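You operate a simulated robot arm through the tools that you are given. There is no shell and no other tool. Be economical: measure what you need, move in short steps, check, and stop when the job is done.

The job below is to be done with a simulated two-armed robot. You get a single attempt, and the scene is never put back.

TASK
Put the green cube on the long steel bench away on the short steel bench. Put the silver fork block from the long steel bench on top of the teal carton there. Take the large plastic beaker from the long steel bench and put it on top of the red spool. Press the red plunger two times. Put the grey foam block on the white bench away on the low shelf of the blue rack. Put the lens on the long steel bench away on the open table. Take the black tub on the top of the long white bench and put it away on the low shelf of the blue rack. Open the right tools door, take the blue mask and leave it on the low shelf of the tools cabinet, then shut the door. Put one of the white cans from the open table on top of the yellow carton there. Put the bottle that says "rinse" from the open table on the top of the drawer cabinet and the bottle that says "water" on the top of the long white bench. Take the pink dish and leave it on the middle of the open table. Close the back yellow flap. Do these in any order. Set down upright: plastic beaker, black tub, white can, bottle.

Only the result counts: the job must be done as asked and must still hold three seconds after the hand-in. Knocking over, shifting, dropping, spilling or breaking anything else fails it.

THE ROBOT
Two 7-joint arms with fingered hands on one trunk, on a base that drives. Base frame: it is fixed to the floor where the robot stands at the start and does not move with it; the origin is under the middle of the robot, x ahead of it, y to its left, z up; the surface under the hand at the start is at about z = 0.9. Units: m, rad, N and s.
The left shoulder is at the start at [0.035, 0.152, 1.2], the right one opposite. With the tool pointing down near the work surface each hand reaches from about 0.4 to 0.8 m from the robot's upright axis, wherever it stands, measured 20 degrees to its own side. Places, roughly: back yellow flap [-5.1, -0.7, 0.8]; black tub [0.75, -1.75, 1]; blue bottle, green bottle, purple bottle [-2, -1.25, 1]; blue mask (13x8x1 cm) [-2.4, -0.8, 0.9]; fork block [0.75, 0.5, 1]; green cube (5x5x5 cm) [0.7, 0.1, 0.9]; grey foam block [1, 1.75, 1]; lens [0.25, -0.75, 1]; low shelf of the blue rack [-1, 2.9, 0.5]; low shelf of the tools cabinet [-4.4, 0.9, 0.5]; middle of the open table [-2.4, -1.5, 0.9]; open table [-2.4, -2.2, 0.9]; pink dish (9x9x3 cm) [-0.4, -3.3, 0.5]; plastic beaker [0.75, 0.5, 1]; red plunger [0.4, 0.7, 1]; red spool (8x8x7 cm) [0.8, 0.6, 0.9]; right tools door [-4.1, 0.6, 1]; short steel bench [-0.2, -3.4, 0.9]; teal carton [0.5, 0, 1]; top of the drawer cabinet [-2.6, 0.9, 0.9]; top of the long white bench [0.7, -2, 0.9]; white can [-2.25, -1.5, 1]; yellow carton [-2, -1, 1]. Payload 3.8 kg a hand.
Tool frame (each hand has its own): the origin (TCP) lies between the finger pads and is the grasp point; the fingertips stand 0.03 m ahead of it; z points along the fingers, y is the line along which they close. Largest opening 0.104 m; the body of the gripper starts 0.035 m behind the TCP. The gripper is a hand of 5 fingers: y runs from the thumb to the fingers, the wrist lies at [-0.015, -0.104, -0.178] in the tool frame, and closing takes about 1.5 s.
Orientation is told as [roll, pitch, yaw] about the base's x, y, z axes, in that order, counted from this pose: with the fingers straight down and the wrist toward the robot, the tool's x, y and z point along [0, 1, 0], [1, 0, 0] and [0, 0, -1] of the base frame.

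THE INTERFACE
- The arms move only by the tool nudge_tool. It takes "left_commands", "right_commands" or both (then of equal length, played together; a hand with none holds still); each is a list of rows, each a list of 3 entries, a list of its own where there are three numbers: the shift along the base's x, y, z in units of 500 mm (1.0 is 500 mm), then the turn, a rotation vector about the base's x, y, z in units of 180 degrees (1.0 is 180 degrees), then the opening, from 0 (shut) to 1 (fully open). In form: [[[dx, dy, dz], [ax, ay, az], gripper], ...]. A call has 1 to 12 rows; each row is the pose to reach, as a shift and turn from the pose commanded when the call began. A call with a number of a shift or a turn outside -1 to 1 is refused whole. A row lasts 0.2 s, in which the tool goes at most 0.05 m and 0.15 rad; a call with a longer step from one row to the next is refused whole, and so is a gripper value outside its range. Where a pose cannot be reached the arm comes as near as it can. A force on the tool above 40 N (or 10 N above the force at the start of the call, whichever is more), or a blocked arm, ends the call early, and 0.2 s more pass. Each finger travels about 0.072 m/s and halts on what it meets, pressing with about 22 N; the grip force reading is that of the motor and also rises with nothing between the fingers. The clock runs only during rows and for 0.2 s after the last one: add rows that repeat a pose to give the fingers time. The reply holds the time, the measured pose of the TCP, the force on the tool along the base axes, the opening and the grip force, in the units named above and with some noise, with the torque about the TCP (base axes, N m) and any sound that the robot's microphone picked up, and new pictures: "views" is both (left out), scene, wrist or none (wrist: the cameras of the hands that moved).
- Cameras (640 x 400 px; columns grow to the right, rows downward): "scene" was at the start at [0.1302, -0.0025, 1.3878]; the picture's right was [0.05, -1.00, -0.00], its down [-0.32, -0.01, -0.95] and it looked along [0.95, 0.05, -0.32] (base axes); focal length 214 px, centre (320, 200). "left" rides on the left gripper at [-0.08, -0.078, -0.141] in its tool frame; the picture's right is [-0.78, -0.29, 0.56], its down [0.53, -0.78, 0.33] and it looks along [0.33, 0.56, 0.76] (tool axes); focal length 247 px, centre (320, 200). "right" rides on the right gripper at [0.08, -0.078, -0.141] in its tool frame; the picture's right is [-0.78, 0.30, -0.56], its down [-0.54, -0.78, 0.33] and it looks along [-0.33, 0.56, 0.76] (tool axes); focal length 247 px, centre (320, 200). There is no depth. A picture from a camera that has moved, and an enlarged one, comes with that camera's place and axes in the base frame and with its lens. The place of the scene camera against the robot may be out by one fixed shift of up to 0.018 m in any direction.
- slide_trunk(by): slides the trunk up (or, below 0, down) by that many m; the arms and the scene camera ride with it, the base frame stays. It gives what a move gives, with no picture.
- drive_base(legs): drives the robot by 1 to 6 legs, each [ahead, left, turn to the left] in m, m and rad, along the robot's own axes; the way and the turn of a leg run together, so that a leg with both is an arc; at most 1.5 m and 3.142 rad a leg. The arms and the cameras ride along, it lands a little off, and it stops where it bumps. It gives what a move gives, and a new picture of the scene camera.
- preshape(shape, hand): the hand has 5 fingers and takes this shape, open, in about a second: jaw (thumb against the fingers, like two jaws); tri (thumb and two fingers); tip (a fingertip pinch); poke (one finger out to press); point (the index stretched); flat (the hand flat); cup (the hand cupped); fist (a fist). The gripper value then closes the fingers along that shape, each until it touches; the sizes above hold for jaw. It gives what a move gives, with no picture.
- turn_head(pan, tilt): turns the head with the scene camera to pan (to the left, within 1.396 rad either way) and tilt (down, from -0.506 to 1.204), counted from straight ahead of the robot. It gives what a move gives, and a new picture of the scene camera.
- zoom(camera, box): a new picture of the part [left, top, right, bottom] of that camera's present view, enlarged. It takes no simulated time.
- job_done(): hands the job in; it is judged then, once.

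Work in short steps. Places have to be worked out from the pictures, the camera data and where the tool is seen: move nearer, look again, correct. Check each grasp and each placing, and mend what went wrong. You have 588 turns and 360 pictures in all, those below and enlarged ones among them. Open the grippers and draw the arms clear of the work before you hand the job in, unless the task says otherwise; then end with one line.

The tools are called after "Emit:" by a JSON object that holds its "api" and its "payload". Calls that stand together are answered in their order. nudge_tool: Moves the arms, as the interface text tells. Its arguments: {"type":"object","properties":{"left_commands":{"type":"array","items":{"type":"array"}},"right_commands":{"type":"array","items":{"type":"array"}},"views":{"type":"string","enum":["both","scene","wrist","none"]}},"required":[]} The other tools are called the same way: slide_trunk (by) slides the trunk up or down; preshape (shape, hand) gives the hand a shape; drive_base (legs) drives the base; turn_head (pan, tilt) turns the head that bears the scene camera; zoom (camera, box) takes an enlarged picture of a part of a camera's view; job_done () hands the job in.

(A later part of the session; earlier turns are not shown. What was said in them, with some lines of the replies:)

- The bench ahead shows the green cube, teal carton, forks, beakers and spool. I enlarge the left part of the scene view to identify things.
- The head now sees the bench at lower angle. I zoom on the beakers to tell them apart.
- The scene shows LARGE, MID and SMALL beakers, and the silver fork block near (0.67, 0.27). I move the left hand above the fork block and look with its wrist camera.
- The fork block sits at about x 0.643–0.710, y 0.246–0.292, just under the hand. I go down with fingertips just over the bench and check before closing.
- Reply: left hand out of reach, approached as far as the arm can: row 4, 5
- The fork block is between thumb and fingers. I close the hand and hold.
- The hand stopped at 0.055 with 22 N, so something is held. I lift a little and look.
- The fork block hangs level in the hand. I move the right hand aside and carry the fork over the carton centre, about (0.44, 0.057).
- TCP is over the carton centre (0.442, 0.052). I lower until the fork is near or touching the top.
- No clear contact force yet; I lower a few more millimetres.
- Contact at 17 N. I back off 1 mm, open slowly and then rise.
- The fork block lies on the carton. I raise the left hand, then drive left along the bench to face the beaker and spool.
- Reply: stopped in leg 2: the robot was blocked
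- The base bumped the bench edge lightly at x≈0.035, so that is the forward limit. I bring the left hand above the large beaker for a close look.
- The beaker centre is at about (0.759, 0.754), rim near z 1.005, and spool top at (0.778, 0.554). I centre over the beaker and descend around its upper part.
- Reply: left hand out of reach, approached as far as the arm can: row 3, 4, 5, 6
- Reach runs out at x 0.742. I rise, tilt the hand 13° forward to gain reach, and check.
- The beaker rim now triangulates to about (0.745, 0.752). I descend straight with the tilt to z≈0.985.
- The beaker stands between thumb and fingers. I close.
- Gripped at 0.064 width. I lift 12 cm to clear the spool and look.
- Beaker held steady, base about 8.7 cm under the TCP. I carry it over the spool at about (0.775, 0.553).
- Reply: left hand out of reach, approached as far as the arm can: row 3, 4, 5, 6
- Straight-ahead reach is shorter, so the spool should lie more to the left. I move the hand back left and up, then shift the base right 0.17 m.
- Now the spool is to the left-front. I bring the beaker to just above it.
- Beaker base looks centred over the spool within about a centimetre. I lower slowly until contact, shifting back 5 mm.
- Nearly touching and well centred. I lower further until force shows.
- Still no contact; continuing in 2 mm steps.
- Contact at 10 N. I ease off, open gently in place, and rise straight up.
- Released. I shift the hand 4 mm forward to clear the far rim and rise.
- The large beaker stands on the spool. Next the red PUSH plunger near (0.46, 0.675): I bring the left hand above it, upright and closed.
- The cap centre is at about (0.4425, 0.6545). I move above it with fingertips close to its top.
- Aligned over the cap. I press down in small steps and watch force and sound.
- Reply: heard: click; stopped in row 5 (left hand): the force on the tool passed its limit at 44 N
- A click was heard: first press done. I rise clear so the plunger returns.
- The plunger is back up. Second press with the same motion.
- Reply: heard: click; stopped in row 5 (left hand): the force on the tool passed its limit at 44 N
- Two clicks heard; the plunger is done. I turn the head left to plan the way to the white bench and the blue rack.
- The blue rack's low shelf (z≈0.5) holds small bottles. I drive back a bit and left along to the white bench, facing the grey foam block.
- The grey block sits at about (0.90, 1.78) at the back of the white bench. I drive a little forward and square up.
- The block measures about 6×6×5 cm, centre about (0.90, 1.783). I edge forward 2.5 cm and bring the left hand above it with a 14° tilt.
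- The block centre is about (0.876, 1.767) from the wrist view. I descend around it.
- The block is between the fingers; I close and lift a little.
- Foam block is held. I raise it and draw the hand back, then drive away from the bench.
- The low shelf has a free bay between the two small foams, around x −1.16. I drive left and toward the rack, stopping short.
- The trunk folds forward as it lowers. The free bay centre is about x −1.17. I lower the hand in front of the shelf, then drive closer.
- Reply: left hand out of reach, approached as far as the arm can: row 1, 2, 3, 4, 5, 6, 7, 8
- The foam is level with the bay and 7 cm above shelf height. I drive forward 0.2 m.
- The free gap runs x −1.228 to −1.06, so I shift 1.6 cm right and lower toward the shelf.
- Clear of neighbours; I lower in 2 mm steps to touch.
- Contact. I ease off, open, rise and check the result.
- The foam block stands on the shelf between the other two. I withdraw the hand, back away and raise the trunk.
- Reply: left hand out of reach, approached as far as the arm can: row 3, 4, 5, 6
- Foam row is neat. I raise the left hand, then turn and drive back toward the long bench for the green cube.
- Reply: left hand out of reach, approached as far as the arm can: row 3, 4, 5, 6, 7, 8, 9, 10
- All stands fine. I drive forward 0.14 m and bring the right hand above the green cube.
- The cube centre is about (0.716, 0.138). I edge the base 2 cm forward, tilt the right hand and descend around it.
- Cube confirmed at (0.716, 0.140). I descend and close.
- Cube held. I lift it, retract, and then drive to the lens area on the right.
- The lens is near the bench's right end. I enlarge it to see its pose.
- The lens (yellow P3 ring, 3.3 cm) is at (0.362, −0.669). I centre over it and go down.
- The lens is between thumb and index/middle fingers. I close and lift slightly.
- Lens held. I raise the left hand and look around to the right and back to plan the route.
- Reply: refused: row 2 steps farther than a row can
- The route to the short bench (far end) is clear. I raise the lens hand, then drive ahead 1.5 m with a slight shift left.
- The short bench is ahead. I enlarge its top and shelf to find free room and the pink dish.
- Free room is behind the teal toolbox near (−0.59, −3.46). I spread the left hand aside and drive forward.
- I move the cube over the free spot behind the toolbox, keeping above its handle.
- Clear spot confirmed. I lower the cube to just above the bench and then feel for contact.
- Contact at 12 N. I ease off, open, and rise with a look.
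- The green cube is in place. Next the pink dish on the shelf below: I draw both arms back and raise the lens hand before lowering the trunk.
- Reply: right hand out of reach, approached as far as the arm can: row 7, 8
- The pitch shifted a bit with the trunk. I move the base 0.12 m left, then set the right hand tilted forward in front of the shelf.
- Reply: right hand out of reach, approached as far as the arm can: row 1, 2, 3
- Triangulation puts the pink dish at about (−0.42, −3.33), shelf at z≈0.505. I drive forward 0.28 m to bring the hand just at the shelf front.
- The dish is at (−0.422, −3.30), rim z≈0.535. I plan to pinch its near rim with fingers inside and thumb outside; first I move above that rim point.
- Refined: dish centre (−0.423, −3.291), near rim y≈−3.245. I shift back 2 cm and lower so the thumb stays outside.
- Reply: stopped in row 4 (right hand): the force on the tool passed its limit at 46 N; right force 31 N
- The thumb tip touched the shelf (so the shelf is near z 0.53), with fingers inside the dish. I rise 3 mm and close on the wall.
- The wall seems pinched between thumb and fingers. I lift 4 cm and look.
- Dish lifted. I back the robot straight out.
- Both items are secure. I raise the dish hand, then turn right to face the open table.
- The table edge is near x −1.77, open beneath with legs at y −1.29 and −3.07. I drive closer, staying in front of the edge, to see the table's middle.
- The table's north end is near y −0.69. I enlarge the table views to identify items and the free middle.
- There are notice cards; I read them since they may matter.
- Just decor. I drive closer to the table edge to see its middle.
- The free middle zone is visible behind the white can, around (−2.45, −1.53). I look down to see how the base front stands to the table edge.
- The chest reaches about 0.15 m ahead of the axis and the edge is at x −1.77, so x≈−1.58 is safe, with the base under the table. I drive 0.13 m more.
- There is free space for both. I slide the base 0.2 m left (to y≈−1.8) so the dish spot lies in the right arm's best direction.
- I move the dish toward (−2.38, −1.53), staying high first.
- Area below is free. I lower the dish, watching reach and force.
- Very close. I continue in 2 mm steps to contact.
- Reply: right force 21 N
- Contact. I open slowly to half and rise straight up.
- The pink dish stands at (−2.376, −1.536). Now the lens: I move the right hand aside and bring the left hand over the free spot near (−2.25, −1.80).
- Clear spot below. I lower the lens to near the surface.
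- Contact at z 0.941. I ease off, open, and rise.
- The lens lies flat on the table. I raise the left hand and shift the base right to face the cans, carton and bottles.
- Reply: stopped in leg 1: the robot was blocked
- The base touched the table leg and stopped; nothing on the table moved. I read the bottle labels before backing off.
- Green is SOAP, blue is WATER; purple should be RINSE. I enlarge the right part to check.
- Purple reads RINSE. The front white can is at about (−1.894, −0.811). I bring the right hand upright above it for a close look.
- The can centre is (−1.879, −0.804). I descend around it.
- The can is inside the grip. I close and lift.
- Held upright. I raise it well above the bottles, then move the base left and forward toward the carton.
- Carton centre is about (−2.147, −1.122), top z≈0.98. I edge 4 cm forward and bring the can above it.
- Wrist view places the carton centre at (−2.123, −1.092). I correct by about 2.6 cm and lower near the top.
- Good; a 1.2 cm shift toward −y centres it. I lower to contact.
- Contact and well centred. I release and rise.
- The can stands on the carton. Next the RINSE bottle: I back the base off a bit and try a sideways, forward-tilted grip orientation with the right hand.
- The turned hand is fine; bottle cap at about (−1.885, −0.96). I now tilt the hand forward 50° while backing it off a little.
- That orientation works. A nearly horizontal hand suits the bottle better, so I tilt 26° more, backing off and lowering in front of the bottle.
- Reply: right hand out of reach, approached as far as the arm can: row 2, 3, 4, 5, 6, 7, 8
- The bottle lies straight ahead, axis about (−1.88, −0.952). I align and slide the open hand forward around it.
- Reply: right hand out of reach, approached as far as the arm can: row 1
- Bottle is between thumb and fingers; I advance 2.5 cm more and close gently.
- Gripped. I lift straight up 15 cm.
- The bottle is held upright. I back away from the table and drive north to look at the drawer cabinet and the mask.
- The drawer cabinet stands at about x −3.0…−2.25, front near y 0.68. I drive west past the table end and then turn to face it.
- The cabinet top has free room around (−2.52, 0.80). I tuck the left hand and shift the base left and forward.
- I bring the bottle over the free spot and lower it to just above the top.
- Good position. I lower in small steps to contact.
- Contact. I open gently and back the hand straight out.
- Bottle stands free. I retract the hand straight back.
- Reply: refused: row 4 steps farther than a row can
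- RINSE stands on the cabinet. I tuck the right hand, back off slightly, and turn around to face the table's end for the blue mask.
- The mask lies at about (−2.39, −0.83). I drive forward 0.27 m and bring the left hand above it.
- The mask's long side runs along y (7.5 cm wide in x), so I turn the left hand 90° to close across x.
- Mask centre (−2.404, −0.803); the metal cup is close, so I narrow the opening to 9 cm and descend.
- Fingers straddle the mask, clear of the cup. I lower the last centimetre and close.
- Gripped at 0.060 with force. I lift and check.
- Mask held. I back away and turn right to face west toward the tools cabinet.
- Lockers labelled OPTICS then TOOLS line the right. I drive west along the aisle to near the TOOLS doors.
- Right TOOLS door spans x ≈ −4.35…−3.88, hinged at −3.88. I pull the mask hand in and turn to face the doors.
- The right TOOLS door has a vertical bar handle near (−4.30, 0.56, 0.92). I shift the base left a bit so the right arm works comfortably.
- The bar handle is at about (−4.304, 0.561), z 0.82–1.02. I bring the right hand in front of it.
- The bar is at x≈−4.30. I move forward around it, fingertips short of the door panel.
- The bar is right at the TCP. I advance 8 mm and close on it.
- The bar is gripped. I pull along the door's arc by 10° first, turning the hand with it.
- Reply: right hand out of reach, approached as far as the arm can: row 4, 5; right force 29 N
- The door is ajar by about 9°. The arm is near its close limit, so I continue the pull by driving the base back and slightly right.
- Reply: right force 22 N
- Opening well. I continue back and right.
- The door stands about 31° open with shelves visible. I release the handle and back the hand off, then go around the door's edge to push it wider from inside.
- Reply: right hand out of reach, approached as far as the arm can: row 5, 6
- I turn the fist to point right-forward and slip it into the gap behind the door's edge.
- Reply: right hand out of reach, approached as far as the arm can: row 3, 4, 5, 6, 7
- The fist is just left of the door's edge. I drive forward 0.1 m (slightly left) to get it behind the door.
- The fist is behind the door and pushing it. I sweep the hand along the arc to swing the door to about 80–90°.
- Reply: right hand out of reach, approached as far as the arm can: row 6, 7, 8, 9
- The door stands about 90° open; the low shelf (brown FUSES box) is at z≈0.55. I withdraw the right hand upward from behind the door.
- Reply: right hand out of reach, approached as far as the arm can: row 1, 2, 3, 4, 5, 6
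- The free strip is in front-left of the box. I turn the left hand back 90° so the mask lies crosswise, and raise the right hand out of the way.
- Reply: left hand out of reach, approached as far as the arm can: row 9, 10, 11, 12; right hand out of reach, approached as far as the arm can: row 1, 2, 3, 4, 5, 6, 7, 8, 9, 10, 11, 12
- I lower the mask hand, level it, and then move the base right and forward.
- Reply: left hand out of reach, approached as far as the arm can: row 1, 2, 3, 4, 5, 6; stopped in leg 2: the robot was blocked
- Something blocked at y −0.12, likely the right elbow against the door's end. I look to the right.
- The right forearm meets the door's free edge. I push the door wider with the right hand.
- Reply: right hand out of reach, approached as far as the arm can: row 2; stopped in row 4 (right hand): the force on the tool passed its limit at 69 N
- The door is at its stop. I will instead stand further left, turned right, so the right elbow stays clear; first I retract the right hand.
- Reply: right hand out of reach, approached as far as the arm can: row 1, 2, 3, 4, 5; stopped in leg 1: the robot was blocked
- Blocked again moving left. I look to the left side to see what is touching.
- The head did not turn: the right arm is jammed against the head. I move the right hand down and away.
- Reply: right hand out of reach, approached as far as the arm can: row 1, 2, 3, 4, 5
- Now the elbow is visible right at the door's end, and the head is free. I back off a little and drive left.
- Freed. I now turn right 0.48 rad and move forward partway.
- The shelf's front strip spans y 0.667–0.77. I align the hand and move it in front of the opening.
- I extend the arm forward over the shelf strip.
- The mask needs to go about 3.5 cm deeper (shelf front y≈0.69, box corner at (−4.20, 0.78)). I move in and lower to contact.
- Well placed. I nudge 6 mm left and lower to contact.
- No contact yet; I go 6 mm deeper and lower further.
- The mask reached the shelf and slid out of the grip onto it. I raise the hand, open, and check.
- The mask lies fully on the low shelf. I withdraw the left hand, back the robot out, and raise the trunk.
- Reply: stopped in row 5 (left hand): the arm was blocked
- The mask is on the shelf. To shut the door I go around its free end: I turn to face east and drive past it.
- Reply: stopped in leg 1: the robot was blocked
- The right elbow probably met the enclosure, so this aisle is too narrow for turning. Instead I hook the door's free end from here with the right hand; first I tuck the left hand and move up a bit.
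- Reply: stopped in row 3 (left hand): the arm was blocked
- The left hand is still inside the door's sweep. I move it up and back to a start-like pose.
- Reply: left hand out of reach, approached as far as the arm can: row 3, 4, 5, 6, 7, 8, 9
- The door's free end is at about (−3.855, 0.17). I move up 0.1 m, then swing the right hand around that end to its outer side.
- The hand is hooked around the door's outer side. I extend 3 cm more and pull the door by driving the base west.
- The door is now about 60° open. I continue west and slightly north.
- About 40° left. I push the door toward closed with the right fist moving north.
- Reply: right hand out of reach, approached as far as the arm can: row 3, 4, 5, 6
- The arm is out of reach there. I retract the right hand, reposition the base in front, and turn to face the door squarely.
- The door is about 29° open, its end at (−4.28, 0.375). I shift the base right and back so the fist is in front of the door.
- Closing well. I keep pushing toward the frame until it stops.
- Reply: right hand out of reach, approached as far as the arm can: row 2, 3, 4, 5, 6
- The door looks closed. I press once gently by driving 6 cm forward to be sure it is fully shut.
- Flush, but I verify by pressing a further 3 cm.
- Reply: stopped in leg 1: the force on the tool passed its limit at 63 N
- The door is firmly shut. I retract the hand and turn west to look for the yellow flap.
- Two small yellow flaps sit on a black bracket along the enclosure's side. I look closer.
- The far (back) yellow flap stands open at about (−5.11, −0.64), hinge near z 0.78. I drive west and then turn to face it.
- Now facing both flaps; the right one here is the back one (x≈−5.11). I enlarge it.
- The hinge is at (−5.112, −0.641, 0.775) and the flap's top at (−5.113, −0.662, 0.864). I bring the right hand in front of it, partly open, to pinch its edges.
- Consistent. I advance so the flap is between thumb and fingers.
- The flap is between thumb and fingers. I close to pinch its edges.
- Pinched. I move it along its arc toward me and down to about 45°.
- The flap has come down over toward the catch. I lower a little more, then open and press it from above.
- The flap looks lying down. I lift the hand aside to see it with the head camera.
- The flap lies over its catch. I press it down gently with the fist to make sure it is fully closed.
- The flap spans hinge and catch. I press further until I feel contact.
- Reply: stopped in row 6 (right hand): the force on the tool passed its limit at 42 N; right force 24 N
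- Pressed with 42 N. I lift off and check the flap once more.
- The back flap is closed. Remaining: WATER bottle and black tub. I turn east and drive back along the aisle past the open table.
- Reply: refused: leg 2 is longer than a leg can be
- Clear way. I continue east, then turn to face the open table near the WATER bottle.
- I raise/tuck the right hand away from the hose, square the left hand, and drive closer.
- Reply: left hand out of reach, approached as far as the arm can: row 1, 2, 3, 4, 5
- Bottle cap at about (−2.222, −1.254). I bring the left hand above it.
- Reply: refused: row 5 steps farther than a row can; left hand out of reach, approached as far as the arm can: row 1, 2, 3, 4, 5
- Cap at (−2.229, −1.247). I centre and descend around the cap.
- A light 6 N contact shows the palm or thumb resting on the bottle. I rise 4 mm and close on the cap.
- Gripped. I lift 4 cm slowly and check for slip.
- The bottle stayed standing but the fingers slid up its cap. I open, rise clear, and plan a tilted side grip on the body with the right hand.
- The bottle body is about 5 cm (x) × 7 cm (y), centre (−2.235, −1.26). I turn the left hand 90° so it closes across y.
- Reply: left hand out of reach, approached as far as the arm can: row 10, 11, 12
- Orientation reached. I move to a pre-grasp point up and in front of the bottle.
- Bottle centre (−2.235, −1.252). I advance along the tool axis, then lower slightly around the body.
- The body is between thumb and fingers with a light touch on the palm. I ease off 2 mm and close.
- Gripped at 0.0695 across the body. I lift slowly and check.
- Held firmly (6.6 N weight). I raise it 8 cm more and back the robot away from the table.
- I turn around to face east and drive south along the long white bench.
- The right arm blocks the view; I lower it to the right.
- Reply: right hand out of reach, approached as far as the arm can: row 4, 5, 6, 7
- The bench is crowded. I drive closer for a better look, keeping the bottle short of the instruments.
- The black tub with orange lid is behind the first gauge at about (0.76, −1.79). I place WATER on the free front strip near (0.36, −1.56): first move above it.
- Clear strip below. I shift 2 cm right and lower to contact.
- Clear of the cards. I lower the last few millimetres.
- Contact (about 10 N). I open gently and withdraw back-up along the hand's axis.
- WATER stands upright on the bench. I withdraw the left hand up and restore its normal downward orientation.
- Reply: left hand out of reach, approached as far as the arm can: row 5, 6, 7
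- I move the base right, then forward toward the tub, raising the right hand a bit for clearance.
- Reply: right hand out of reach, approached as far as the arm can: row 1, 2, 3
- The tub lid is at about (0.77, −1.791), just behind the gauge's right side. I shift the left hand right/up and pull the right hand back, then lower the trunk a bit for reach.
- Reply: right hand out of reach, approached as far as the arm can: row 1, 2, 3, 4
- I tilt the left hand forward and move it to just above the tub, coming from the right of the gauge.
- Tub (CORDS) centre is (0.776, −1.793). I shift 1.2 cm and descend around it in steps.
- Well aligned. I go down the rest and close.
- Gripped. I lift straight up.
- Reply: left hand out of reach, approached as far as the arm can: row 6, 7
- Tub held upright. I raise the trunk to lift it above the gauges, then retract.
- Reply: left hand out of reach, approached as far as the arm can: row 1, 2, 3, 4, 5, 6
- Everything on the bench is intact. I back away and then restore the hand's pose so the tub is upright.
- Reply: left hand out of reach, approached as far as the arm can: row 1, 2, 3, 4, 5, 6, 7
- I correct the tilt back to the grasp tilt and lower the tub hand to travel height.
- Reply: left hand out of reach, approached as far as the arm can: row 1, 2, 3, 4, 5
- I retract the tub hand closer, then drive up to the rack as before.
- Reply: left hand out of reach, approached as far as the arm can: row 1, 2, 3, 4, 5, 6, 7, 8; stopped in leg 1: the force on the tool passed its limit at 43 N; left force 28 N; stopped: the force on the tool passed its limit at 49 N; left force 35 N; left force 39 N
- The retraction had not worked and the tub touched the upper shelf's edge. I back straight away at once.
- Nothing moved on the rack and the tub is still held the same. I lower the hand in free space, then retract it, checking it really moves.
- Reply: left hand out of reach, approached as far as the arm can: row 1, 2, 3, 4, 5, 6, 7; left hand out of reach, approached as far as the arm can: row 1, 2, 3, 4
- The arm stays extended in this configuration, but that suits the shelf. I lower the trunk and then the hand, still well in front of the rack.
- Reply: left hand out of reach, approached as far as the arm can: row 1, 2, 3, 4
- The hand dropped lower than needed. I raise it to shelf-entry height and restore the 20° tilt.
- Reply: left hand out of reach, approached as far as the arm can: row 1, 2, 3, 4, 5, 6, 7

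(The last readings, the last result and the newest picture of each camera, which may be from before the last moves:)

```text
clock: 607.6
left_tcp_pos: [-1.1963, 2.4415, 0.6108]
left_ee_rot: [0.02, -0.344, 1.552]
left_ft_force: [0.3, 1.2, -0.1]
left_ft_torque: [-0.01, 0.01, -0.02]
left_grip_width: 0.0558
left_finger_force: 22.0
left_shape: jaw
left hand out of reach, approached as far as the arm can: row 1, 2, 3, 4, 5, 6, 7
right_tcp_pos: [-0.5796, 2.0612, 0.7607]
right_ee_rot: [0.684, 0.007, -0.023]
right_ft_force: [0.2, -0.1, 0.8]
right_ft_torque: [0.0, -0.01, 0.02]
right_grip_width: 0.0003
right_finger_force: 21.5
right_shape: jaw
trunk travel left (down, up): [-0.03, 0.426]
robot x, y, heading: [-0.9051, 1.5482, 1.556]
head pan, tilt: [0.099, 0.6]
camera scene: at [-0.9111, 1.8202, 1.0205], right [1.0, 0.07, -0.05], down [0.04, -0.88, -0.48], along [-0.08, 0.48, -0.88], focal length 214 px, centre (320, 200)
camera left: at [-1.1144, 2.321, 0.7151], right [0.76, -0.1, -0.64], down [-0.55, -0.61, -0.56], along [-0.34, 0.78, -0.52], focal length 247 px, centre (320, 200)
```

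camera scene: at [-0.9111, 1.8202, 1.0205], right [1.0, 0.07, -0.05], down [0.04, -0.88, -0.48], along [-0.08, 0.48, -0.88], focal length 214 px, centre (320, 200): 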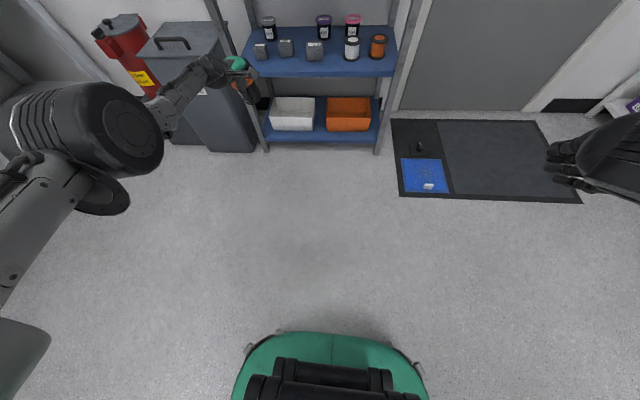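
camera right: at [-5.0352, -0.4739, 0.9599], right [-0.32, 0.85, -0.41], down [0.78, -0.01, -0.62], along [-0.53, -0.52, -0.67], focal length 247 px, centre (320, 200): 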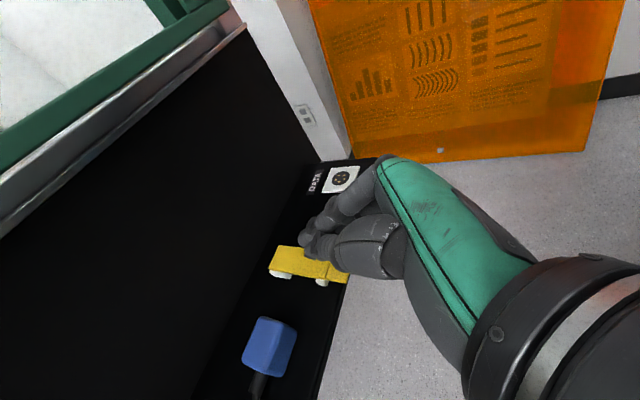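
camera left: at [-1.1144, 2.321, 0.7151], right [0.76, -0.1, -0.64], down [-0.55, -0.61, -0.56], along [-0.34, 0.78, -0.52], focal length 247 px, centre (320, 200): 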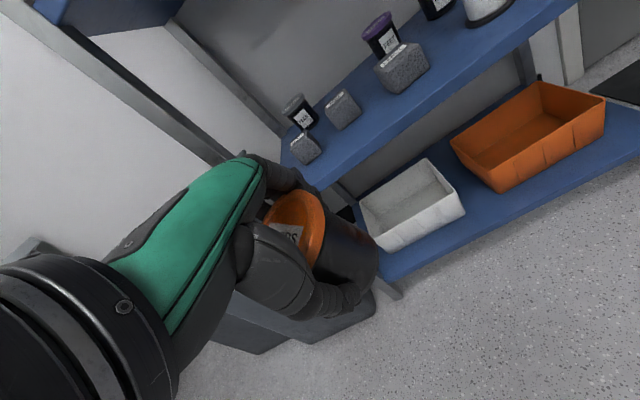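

Ready at entry height (tub bottom about 0.56, shelf 0.50). I drive forward 0.28 m and slightly right.

Emit:
{"api": "drive_base", "payload": {"legs": [[0.0, -0.035, 0.014], [0.26, 0.0, 0]]}}

Emit:
{"api": "nudge_tool", "payload": {"left_commands": [[[0, 0, 0], [0, 0, 0], 0.4]], "views": "wrist"}}

```text
clock: 609.9
left_tcp_pos: [-1.1764, 2.6928, 0.6088]
left_ee_rot: [0.022, -0.343, 1.568]
left_ft_force: [0.3, -0.4, -2.4]
left_ft_torque: [-0.01, -0.04, 0.0]
left_grip_width: 0.0561
left_finger_force: 22.1
left_shape: jaw
right_tcp_pos: [-0.5544, 2.3244, 0.7606]
right_ee_rot: [0.682, 0.008, -0.005]
right_ft_force: [0.4, 0.4, 0.9]
right_ft_torque: [-0.03, 0.01, -0.04]
right_grip_width: 0.0
right_finger_force: 21.9
right_shape: jaw
trunk travel left (down, up): [-0.03, 0.426]
robot x, y, heading: [-0.8659, 1.8083, 1.569]
head pan, tilt: [0.099, 0.6]
camera scene: at [-0.8808, 2.0772, 1.0199], right [0.99, 0.09, -0.05], down [0.06, -0.88, -0.48], along [-0.08, 0.47, -0.88], focal length 214 px, centre (320, 200)
```

scene: 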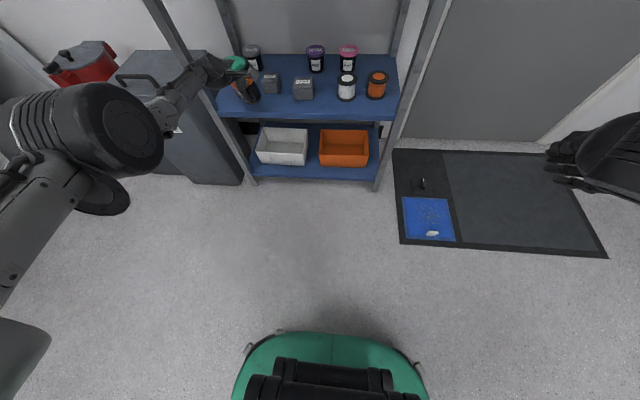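

```text
clock: 610.3
left_tcp_pos: [-1.1771, 2.6926, 0.6099]
left_ee_rot: [0.02, -0.344, 1.567]
left_ft_force: [0.1, 1.4, -1.2]
left_ft_torque: [0.02, -0.02, -0.01]
left_grip_width: 0.0561
left_finger_force: 21.9
left_shape: jaw
right_tcp_pos: [-0.5538, 2.3236, 0.7607]
right_ee_rot: [0.685, 0.006, -0.003]
right_ft_force: [0.1, 0.4, 0.2]
right_ft_torque: [-0.01, 0.02, -0.02]
right_grip_width: 0.0001
right_finger_force: 21.7
right_shape: jaw
trunk travel left (down, up): [-0.03, 0.426]
robot x, y, heading: [-0.8667, 1.8081, 1.573]
head pan, tilt: [0.099, 0.6]
camera left: at [-1.0922, 2.5732, 0.7141], right [0.76, -0.09, -0.64], down [-0.54, -0.62, -0.56], along [-0.35, 0.78, -0.52], focal length 247 px, centre (320, 200)
```

left: 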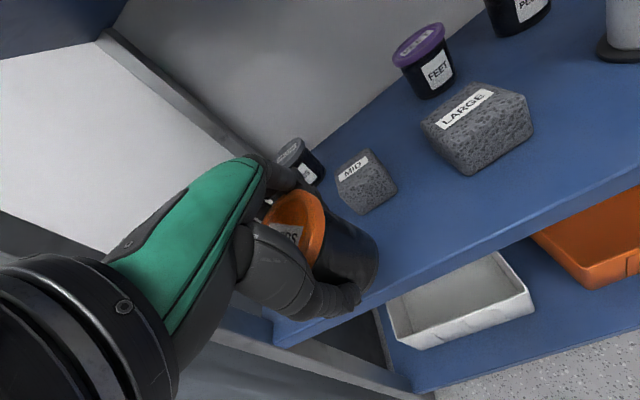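

Shelf front is y≈2.698 and MID's face 2.80. I aim for the tub centre at (−1.135, 2.735) and lower toward the shelf.

Emit:
{"api": "nudge_tool", "payload": {"left_commands": [[[0.04, 0.03, 0], [0, 0, 0], 0.4], [[0.082, 0.07, 0], [0, 0, 0], 0.4], [[0.082, 0.07, -0.04], [0, 0, 0], 0.4], [[0.082, 0.07, -0.08], [0, 0, 0], 0.4], [[0.082, 0.07, -0.09], [0, 0, 0], 0.4], [[0.082, 0.07, -0.09], [0, 0, 0], 0.4]], "views": "wrist"}}

```text
clock: 611.7
left_tcp_pos: [-1.1285, 2.6879, 0.5702]
left_ee_rot: [0.021, -0.345, 1.567]
left_ft_force: [-0.5, 0.4, -0.3]
left_ft_torque: [-0.02, 0.0, -0.03]
left_grip_width: 0.0558
left_finger_force: 21.7
left_shape: jaw
left hand out of reach, approached as far as the arm can: row 1, 2, 3, 4, 5, 6
right_tcp_pos: [-0.5535, 2.324, 0.7613]
right_ee_rot: [0.684, 0.007, -0.006]
right_ft_force: [-0.8, -0.2, -0.2]
right_ft_torque: [-0.01, -0.03, 0.0]
right_grip_width: 0.0003
right_finger_force: 21.8
right_shape: jaw
trunk travel left (down, up): [-0.03, 0.426]
robot x, y, heading: [-0.8684, 1.8046, 1.573]
head pan, tilt: [0.099, 0.6]
camera left: at [-1.0454, 2.5684, 0.6745], right [0.76, -0.09, -0.64], down [-0.54, -0.62, -0.56], along [-0.35, 0.78, -0.52], focal length 247 px, centre (320, 200)
```

left: 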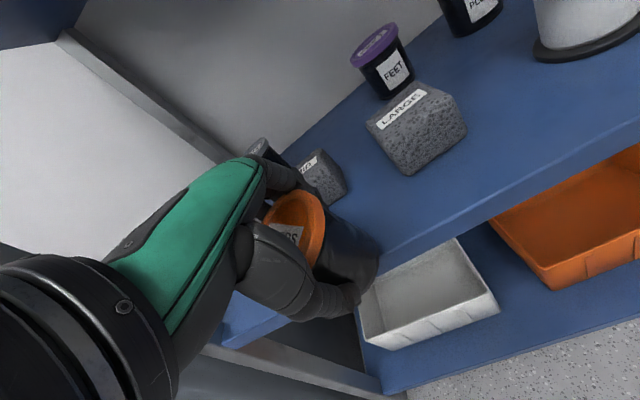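

The arm is at full reach; I drive the base forward 4.5 cm to bring the tub over the shelf strip.

Emit:
{"api": "drive_base", "payload": {"legs": [[0.045, 0.0, 0]]}}

Emit:
{"api": "nudge_tool", "payload": {"left_commands": [[[0, 0, -0.004], [0, 0, 0], 0.4], [[0, 0, -0.008], [0, 0, 0], 0.4]], "views": "wrist"}}

```text
clock: 612.6
left_tcp_pos: [-1.1278, 2.7352, 0.5697]
left_ee_rot: [0.02, -0.344, 1.565]
left_ft_force: [0.2, 0.4, -1.3]
left_ft_torque: [-0.01, -0.03, 0.02]
left_grip_width: 0.0558
left_finger_force: 22.0
left_shape: jaw
right_tcp_pos: [-0.5521, 2.3677, 0.7599]
right_ee_rot: [0.682, 0.006, -0.008]
right_ft_force: [0.7, 0.3, 0.2]
right_ft_torque: [-0.02, -0.05, 0.0]
right_grip_width: 0.0
right_finger_force: 21.9
right_shape: jaw
trunk travel left (down, up): [-0.03, 0.426]
robot x, y, heading: [-0.8648, 1.8505, 1.568]
head pan, tilt: [0.099, 0.6]
camera scene: at [-0.8802, 2.1224, 1.0197], right [1.0, 0.09, -0.05], down [0.06, -0.88, -0.48], along [-0.08, 0.47, -0.88], focal length 214 px, centre (320, 200)
```

scene: 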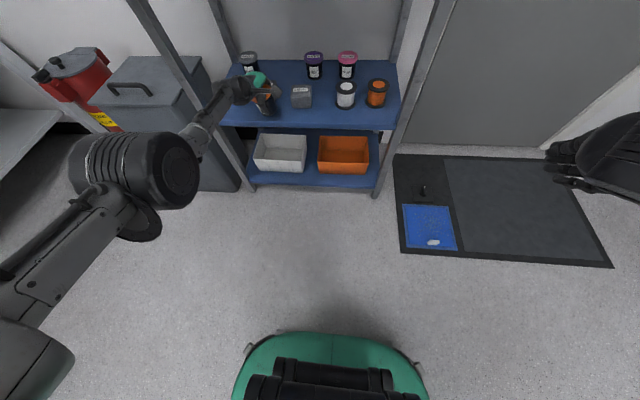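

```text
clock: 613.2
left_tcp_pos: [-1.128, 2.7321, 0.5653]
left_ee_rot: [0.021, -0.344, 1.568]
left_ft_force: [0.2, -0.2, -0.4]
left_ft_torque: [-0.01, -0.01, 0.0]
left_grip_width: 0.0558
left_finger_force: 21.8
left_shape: jaw
right_tcp_pos: [-0.5521, 2.3676, 0.7616]
right_ee_rot: [0.681, 0.008, -0.008]
right_ft_force: [0.0, -0.6, -0.9]
right_ft_torque: [0.03, 0.04, -0.01]
right_grip_width: 0.0003
right_finger_force: 22.0
right_shape: jaw
trunk travel left (down, up): [-0.03, 0.426]
robot x, y, heading: [-0.8665, 1.8533, 1.571]
head pan, tilt: [0.099, 0.6]
camera left: at [-1.0438, 2.6122, 0.6699], right [0.76, -0.09, -0.64], down [-0.54, -0.62, -0.56], along [-0.35, 0.78, -0.52], focal length 247 px, centre (320, 200)
```

left: 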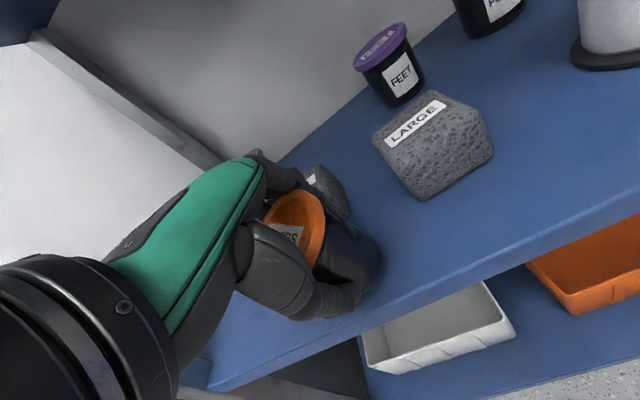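

The tub is over the shelf. I lower to contact.

Emit:
{"api": "nudge_tool", "payload": {"left_commands": [[[0, 0, -0.006], [0, 0, 0], 0.4], [[0, 0, -0.012], [0, 0, 0], 0.4], [[0, 0, -0.018], [0, 0, 0], 0.4], [[0, 0, -0.022], [0, 0, 0], 0.4], [[0, 0, -0.022], [0, 0, 0], 0.4]], "views": "none"}}

```text
clock: 614.4
left_tcp_pos: [-1.1242, 2.7295, 0.5584]
left_ee_rot: [0.021, -0.345, 1.566]
left_ft_force: [-1.0, 0.8, -0.4]
left_ft_torque: [-0.03, -0.01, -0.03]
left_grip_width: 0.0556
left_finger_force: 22.4
left_shape: jaw
left hand out of reach, approached as far as the arm can: row 1, 2, 3, 4, 5
right_tcp_pos: [-0.5527, 2.3661, 0.7616]
right_ee_rot: [0.683, 0.007, -0.006]
right_ft_force: [-0.6, -0.5, -0.6]
right_ft_torque: [-0.02, -0.01, -0.03]
right_grip_width: 0.0
right_finger_force: 21.6
right_shape: jaw
trunk travel left (down, up): [-0.03, 0.426]
robot x, y, heading: [-0.867, 1.8563, 1.573]
head pan, tilt: [0.099, 0.6]
```

The arm is at its limit. I pull the hand back 5 cm (slightly up), drive forward 6 cm, and then lower again.

Emit:
{"api": "nudge_tool", "payload": {"left_commands": [[[0, -0.03, 0.02], [0, 0, 0], 0.4], [[0, -0.07, 0.03], [0, 0, 0], 0.4], [[0, -0.1, 0.03], [0, 0, 0], 0.4], [[0, -0.1, 0.03], [0, 0, 0], 0.4]], "views": "none"}}

Emit:
{"api": "drive_base", "payload": {"legs": [[0.055, 0.0, 0]]}}

```text
clock: 615.4
left_tcp_pos: [-1.1245, 2.6777, 0.5734]
left_ee_rot: [0.019, -0.343, 1.568]
left_ft_force: [-0.7, -0.2, -0.5]
left_ft_torque: [-0.03, -0.01, -0.03]
left_grip_width: 0.0554
left_finger_force: 22.0
left_shape: jaw
right_tcp_pos: [-0.5518, 2.368, 0.7619]
right_ee_rot: [0.682, 0.008, -0.007]
right_ft_force: [0.1, 0.2, 0.0]
right_ft_torque: [0.01, 0.01, -0.02]
right_grip_width: 0.0
right_finger_force: 21.9
right_shape: jaw
trunk travel left (down, up): [-0.03, 0.426]
robot x, y, heading: [-0.8682, 1.8538, 1.572]
head pan, tilt: [0.099, 0.6]
```

```text
clock: 616.4
left_tcp_pos: [-1.1247, 2.7333, 0.5724]
left_ee_rot: [0.021, -0.341, 1.567]
left_ft_force: [0.2, 0.3, -0.7]
left_ft_torque: [0.03, -0.01, -0.02]
left_grip_width: 0.0557
left_finger_force: 21.9
left_shape: jaw
right_tcp_pos: [-0.554, 2.4229, 0.7603]
right_ee_rot: [0.682, 0.008, -0.007]
right_ft_force: [0.9, 0.3, 0.3]
right_ft_torque: [-0.01, -0.01, -0.03]
right_grip_width: 0.0001
right_finger_force: 22.0
right_shape: jaw
trunk travel left (down, up): [-0.03, 0.426]
robot x, y, heading: [-0.8651, 1.9097, 1.575]
head pan, tilt: [0.099, 0.6]
camera scene: at [-0.8801, 2.1778, 1.0196], right [1.0, 0.09, -0.05], down [0.06, -0.88, -0.48], along [-0.08, 0.47, -0.88], focal length 214 px, centre (320, 200)
```

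scene: 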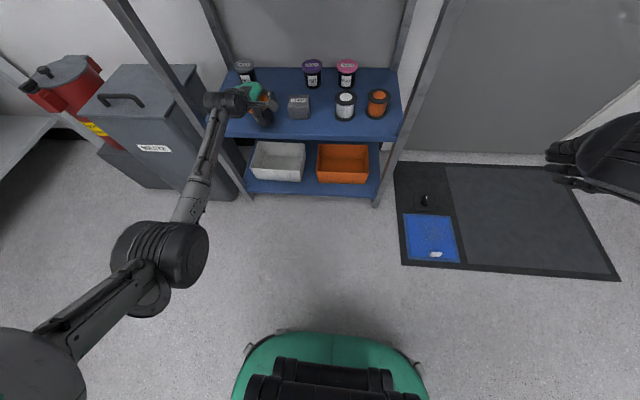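

Now the arm has slack. I lower in small steps to contact.

Emit:
{"api": "nudge_tool", "payload": {"left_commands": [[[0, 0, -0.012], [0, 0, 0], 0.4], [[0, 0, -0.022], [0, 0, 0], 0.4], [[0, 0, -0.03], [0, 0, 0], 0.4], [[0, 0, -0.036], [0, 0, 0], 0.4], [[0, 0, -0.042], [0, 0, 0], 0.4], [[0, 0, -0.042], [0, 0, 0], 0.4]], "views": "wrist"}}

```text
clock: 617.8
left_tcp_pos: [-1.1227, 2.7343, 0.5577]
left_ee_rot: [0.02, -0.35, 1.565]
left_ft_force: [1.7, 0.6, 11.6]
left_ft_torque: [-0.12, 0.21, 0.0]
left_grip_width: 0.0554
left_finger_force: 21.9
left_shape: jaw
right_tcp_pos: [-0.5524, 2.4214, 0.7638]
right_ee_rot: [0.686, 0.007, -0.005]
right_ft_force: [-0.8, 0.2, 0.6]
right_ft_torque: [-0.04, 0.01, -0.06]
right_grip_width: 0.0
right_finger_force: 21.9
right_shape: jaw
trunk travel left (down, up): [-0.03, 0.426]
robot x, y, heading: [-0.8661, 1.9072, 1.57]
head pan, tilt: [0.099, 0.6]
camera left: at [-1.0397, 2.6128, 0.661], right [0.76, -0.09, -0.64], down [-0.55, -0.62, -0.57], along [-0.35, 0.78, -0.52], focal length 247 px, centre (320, 200)
```

left: 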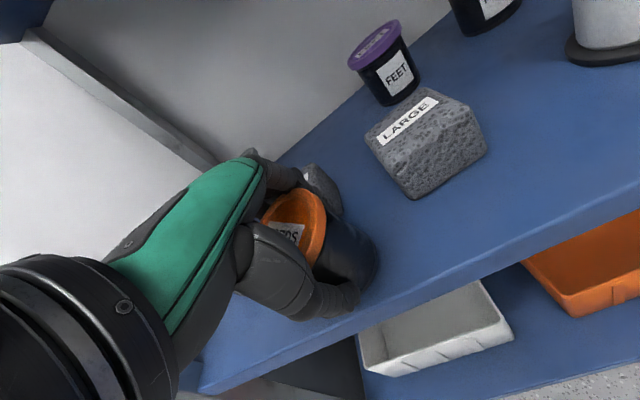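

Contact at 12 N. I ease off slightly, open gently and look.

Emit:
{"api": "nudge_tool", "payload": {"left_commands": [[[0, 0, 0.003], [0, 0, 0], 0.55], [[0, 0, 0.003], [0, 0, 0], 0.62], [[0, 0, 0.003], [0, 0, 0], 0.68], [[0, 0, 0.003], [0, 0, 0], 0.74], [[0, 0, 0.003], [0, 0, 0], 0.78], [[0, 0, 0.003], [0, 0, 0], 0.78]], "views": "wrist"}}

```text
clock: 619.2
left_tcp_pos: [-1.1244, 2.7337, 0.554]
left_ee_rot: [0.021, -0.344, 1.567]
left_ft_force: [0.1, -0.3, -0.1]
left_ft_torque: [0.01, 0.0, -0.01]
left_grip_width: 0.0808
left_finger_force: 0.1
left_shape: jaw
right_tcp_pos: [-0.5529, 2.4232, 0.7613]
right_ee_rot: [0.683, 0.008, -0.006]
right_ft_force: [-0.8, 0.2, -0.7]
right_ft_torque: [0.01, 0.02, 0.01]
right_grip_width: 0.0
right_finger_force: 21.7
right_shape: jaw
trunk travel left (down, up): [-0.03, 0.426]
robot x, y, heading: [-0.8652, 1.9078, 1.567]
head pan, tilt: [0.099, 0.6]
camera left: at [-1.0406, 2.6136, 0.6592], right [0.76, -0.09, -0.64], down [-0.54, -0.62, -0.56], along [-0.35, 0.78, -0.52], focal length 247 px, centre (320, 200)
```

left: 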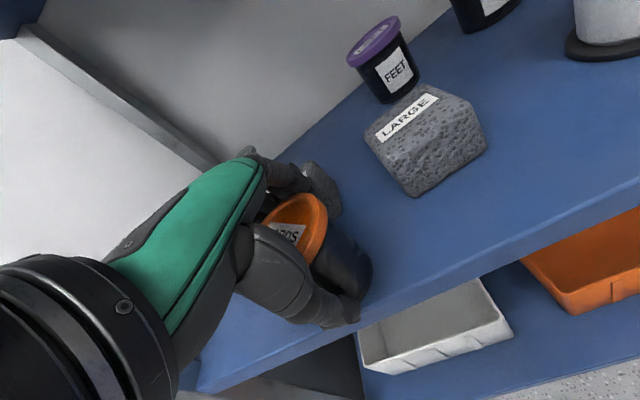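

Released. I rise straight up and check the tub and its neighbours.

Emit:
{"api": "nudge_tool", "payload": {"left_commands": [[[0, 0, 0.02], [0, 0, 0], 0.78], [[0, 0, 0.05], [0, 0, 0], 0.78], [[0, 0, 0.09], [0, 0, 0], 0.8], [[0, 0, 0.14], [0, 0, 0], 0.8], [[0, -0.02, 0.18], [0, 0, 0], 0.8]], "views": "wrist"}}

```text
clock: 620.4
left_tcp_pos: [-1.1234, 2.7247, 0.648]
left_ee_rot: [0.021, -0.345, 1.564]
left_ft_force: [-0.8, 0.6, 0.9]
left_ft_torque: [0.01, 0.0, -0.04]
left_grip_width: 0.0832
left_finger_force: 0.0
left_shape: jaw
right_tcp_pos: [-0.5516, 2.4223, 0.7619]
right_ee_rot: [0.683, 0.006, -0.008]
right_ft_force: [-0.3, 0.2, 0.6]
right_ft_torque: [-0.04, 0.0, 0.01]
right_grip_width: 0.0
right_finger_force: 22.2
right_shape: jaw
trunk travel left (down, up): [-0.03, 0.426]
robot x, y, heading: [-0.8672, 1.9094, 1.57]
head pan, tilt: [0.099, 0.6]
camera left: at [-1.0396, 2.6046, 0.7513], right [0.76, -0.09, -0.64], down [-0.54, -0.62, -0.56], along [-0.35, 0.78, -0.52], focal length 247 px, centre (320, 200)
```

left: 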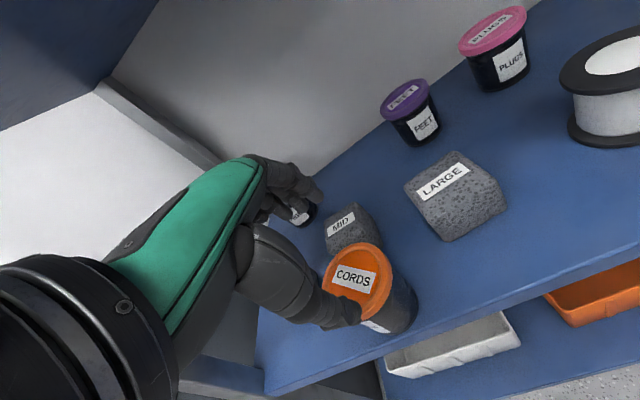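

The tub stands upright but close to the front edge. I zoom to judge the margin.

Emit:
{"api": "zoom", "payload": {"camera": "left", "box": [280, 220, 480, 400]}}

Emit:
{"api": "zoom", "payload": {"camera": "scene", "box": [190, 40, 410, 200]}}

```text
2.22 times, centred on (380, 310) of left
camera zoom: at [-1.0396, 2.6046, 0.7513], right [0.76, -0.09, -0.64], down [-0.54, -0.62, -0.56], along [-0.35, 0.78, -0.52], focal length 549 px, centre (187, -44)
```

zoom: 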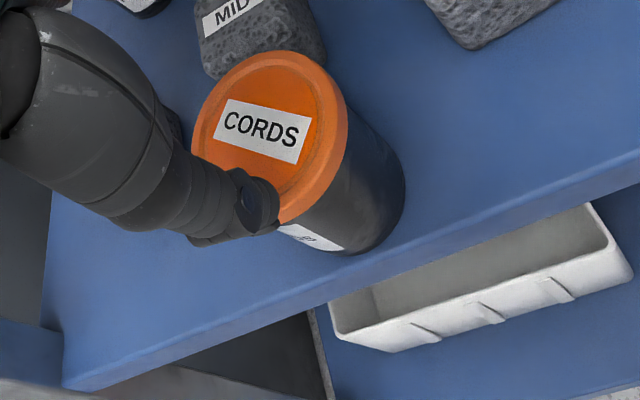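

```text
2.50 times, centred on (300, 120) of scene
camera zoom: at [-0.8801, 2.1759, 1.0203], right [1.0, 0.09, -0.05], down [0.06, -0.88, -0.48], along [-0.08, 0.48, -0.88], focal length 536 px, centre (370, 400)
```

zoom: 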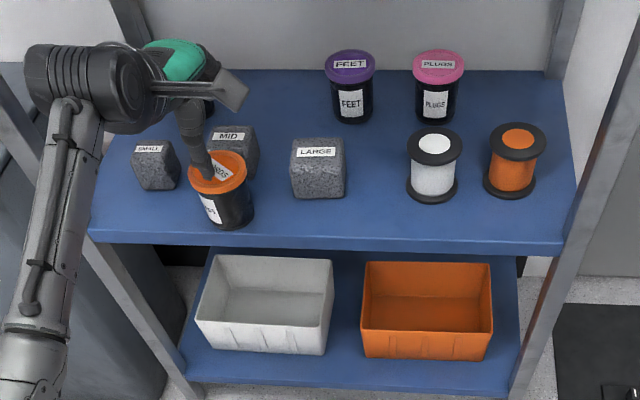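

The tub stands fully on the shelf with clear neighbours. I rise 4 cm more and back the robot out.

Emit:
{"api": "nudge_tool", "payload": {"left_commands": [[[0, 0, 0.04], [0, 0, 0], 0.8], [[0, 0, 0.08], [0, 0, 0], 0.8]], "views": "none"}}

Emit:
{"api": "drive_base", "payload": {"legs": [[-0.6, 0, 0]]}}

Emit:
{"api": "zoom", "payload": {"camera": "scene", "box": [200, 0, 440, 150]}}

```text
clock: 621.0
left_tcp_pos: [-1.1232, 2.7247, 0.6842]
left_ee_rot: [0.021, -0.342, 1.567]
left_ft_force: [0.2, -0.3, 0.1]
left_ft_torque: [0.02, -0.03, 0.02]
left_grip_width: 0.083
left_finger_force: 0.0
left_shape: jaw
right_tcp_pos: [-0.5521, 2.4218, 0.761]
right_ee_rot: [0.684, 0.006, -0.006]
right_ft_force: [0.1, -0.6, 0.5]
right_ft_torque: [-0.03, 0.02, 0.02]
right_grip_width: 0.0
right_finger_force: 21.6
right_shape: jaw
trunk travel left (down, up): [-0.03, 0.426]
robot x, y, heading: [-0.8698, 1.9118, 1.574]
head pan, tilt: [0.099, 0.6]
```

```text
clock: 624.4
left_tcp_pos: [-1.1212, 2.1257, 0.6844]
left_ee_rot: [0.021, -0.344, 1.561]
left_ft_force: [0.3, -0.3, 0.0]
left_ft_torque: [0.0, -0.02, 0.06]
left_grip_width: 0.0833
left_finger_force: 0.1
left_shape: jaw
right_tcp_pos: [-0.5523, 1.8204, 0.763]
right_ee_rot: [0.684, 0.007, -0.01]
right_ft_force: [0.0, -0.1, 0.2]
right_ft_torque: [0.0, 0.05, 0.02]
right_grip_width: 0.0001
right_finger_force: 22.3
right_shape: jaw
trunk travel left (down, up): [-0.03, 0.426]
robot x, y, heading: [-0.8658, 1.3053, 1.568]
head pan, tilt: [0.099, 0.6]
camera scene: at [-0.8806, 1.576, 1.0203], right [1.0, 0.08, -0.05], down [0.05, -0.88, -0.48], along [-0.08, 0.48, -0.88], focal length 214 px, centre (320, 200)
```

scene: 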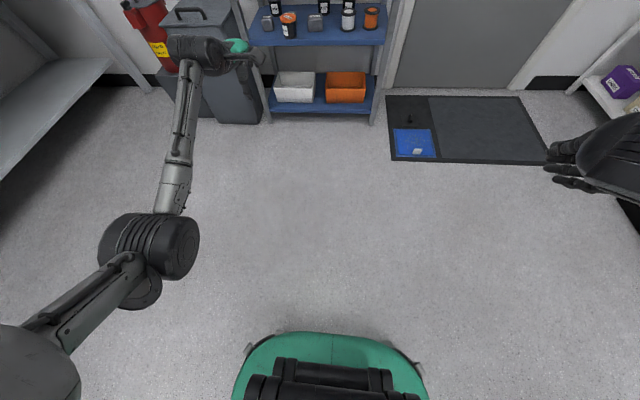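

```text
2.67 times, centred on (320, 75) of scene
camera zoom: at [-0.8806, 1.576, 1.0203], right [1.0, 0.08, -0.05], down [0.05, -0.88, -0.48], along [-0.08, 0.48, -0.88], focal length 572 px, centre (320, 533)
```

zoom: 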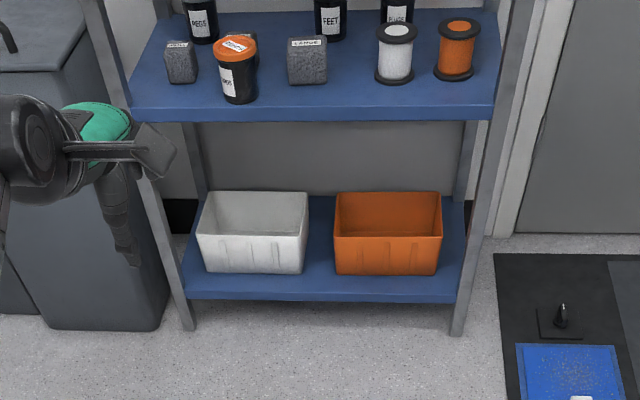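

All tasks appear done and everything is in place. I open both hands and keep the arms clear before handing in.

Emit:
{"api": "nudge_tool", "payload": {"left_commands": [[[0, 0, 0.02], [0, 0, 0], 1], [[0, 0, 0.04], [0, 0, 0], 1], [[0, 0, 0.04], [0, 0, 0], 1], [[0, 0, 0.04], [0, 0, 0], 1], [[0, 0, 0.04], [0, 0, 0], 1], [[0, 0, 0.04], [0, 0, 0], 1]], "right_commands": [[[0, 0, 0], [0, 0, 0], 0.3], [[0, 0, 0], [0, 0, 0], 0.6], [[0, 0, 0], [0, 0, 0], 1], [[0, 0, 0], [0, 0, 0], 1], [[0, 0, 0], [0, 0, 0], 1], [[0, 0, 0], [0, 0, 0], 1]], "views": "none"}}

Emit:
{"api": "slide_trunk", "payload": {"by": 0.23}}

Emit:
{"api": "turn_head", "payload": {"pan": -1.39, "tilt": 0.35}}

```text
clock: 625.8
left_tcp_pos: [-1.1226, 2.1257, 0.7048]
left_ee_rot: [0.022, -0.344, 1.561]
left_ft_force: [0.7, 0.6, 0.9]
left_ft_torque: [0.0, 0.01, -0.01]
left_grip_width: 0.1035
left_finger_force: 0.1
left_shape: jaw
right_tcp_pos: [-0.5517, 1.8208, 0.7619]
right_ee_rot: [0.685, 0.006, -0.011]
right_ft_force: [-0.3, 0.7, 0.5]
right_ft_torque: [0.0, -0.01, 0.02]
right_grip_width: 0.1035
right_finger_force: 0.1
right_shape: jaw
trunk travel left (down, up): [-0.03, 0.426]
robot x, y, heading: [-0.8708, 1.3038, 1.572]
head pan, tilt: [0.099, 0.6]
```

```text
clock: 628.2
left_tcp_pos: [-1.1209, 2.1232, 0.9535]
left_ee_rot: [0.021, -0.368, 1.563]
left_ft_force: [-0.2, 0.0, 0.1]
left_ft_torque: [0.0, 0.0, 0.0]
left_grip_width: 0.1038
left_finger_force: 0.2
left_shape: jaw
right_tcp_pos: [-0.5513, 1.8205, 0.9899]
right_ee_rot: [0.682, 0.005, -0.011]
right_ft_force: [0.2, -0.2, -0.3]
right_ft_torque: [-0.03, -0.02, 0.0]
right_grip_width: 0.1033
right_finger_force: 0.0
right_shape: jaw
trunk travel left (down, up): [-0.26, 0.196]
robot x, y, heading: [-0.8692, 1.3092, 1.563]
head pan, tilt: [0.099, 0.6]
```

```text
clock: 629.8
left_tcp_pos: [-1.1223, 2.1227, 0.9533]
left_ee_rot: [0.022, -0.369, 1.565]
left_ft_force: [0.5, -0.6, 0.0]
left_ft_torque: [-0.03, 0.04, -0.01]
left_grip_width: 0.1036
left_finger_force: 0.0
left_shape: jaw
right_tcp_pos: [-0.5523, 1.8194, 0.9919]
right_ee_rot: [0.684, 0.007, -0.01]
right_ft_force: [0.3, -0.4, 0.4]
right_ft_torque: [0.01, -0.02, 0.02]
right_grip_width: 0.1037
right_finger_force: 0.1
right_shape: jaw
trunk travel left (down, up): [-0.26, 0.196]
robot x, y, heading: [-0.8696, 1.306, 1.565]
head pan, tilt: [-1.389, 0.351]
camera scene: at [-0.7813, 1.3643, 1.3677], right [0.18, -0.98, 0.1], down [-0.34, -0.16, -0.93], along [0.92, 0.13, -0.36], focal length 214 px, centre (320, 200)
```

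scene: 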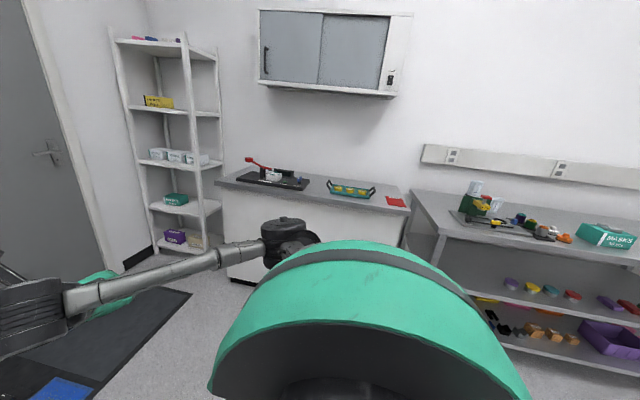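

I confirm the beaker and fork from here.

Emit:
{"api": "zoom", "payload": {"camera": "scene", "box": [420, 150, 640, 270]}}

```text
2.91 times, centred on (530, 210) of scene
camera zoom: at [-0.7813, 1.3643, 1.3677], right [0.18, -0.98, 0.1], down [-0.34, -0.16, -0.93], along [0.92, 0.13, -0.36], focal length 624 px, centre (-291, 171)
```

zoom: 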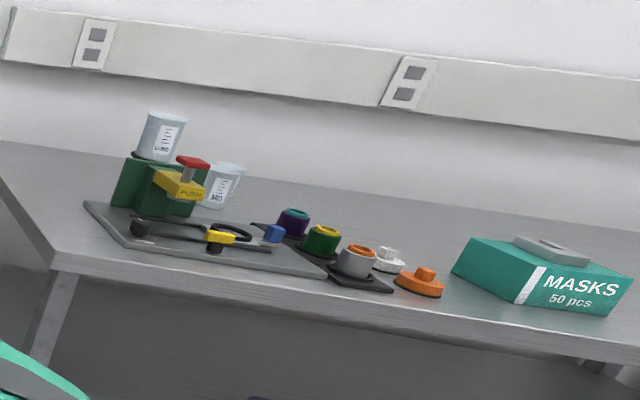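

The beaker stands on the spool and the fork lies on the teal carton. I hand in the job.

Emit:
{"api": "job_done", "payload": {}}

```text
The job is handed in.
```

I did all thirteen tasks and handed the job in, with the arms drawn clear and both hands open; the judge's verdict isn't known to me.
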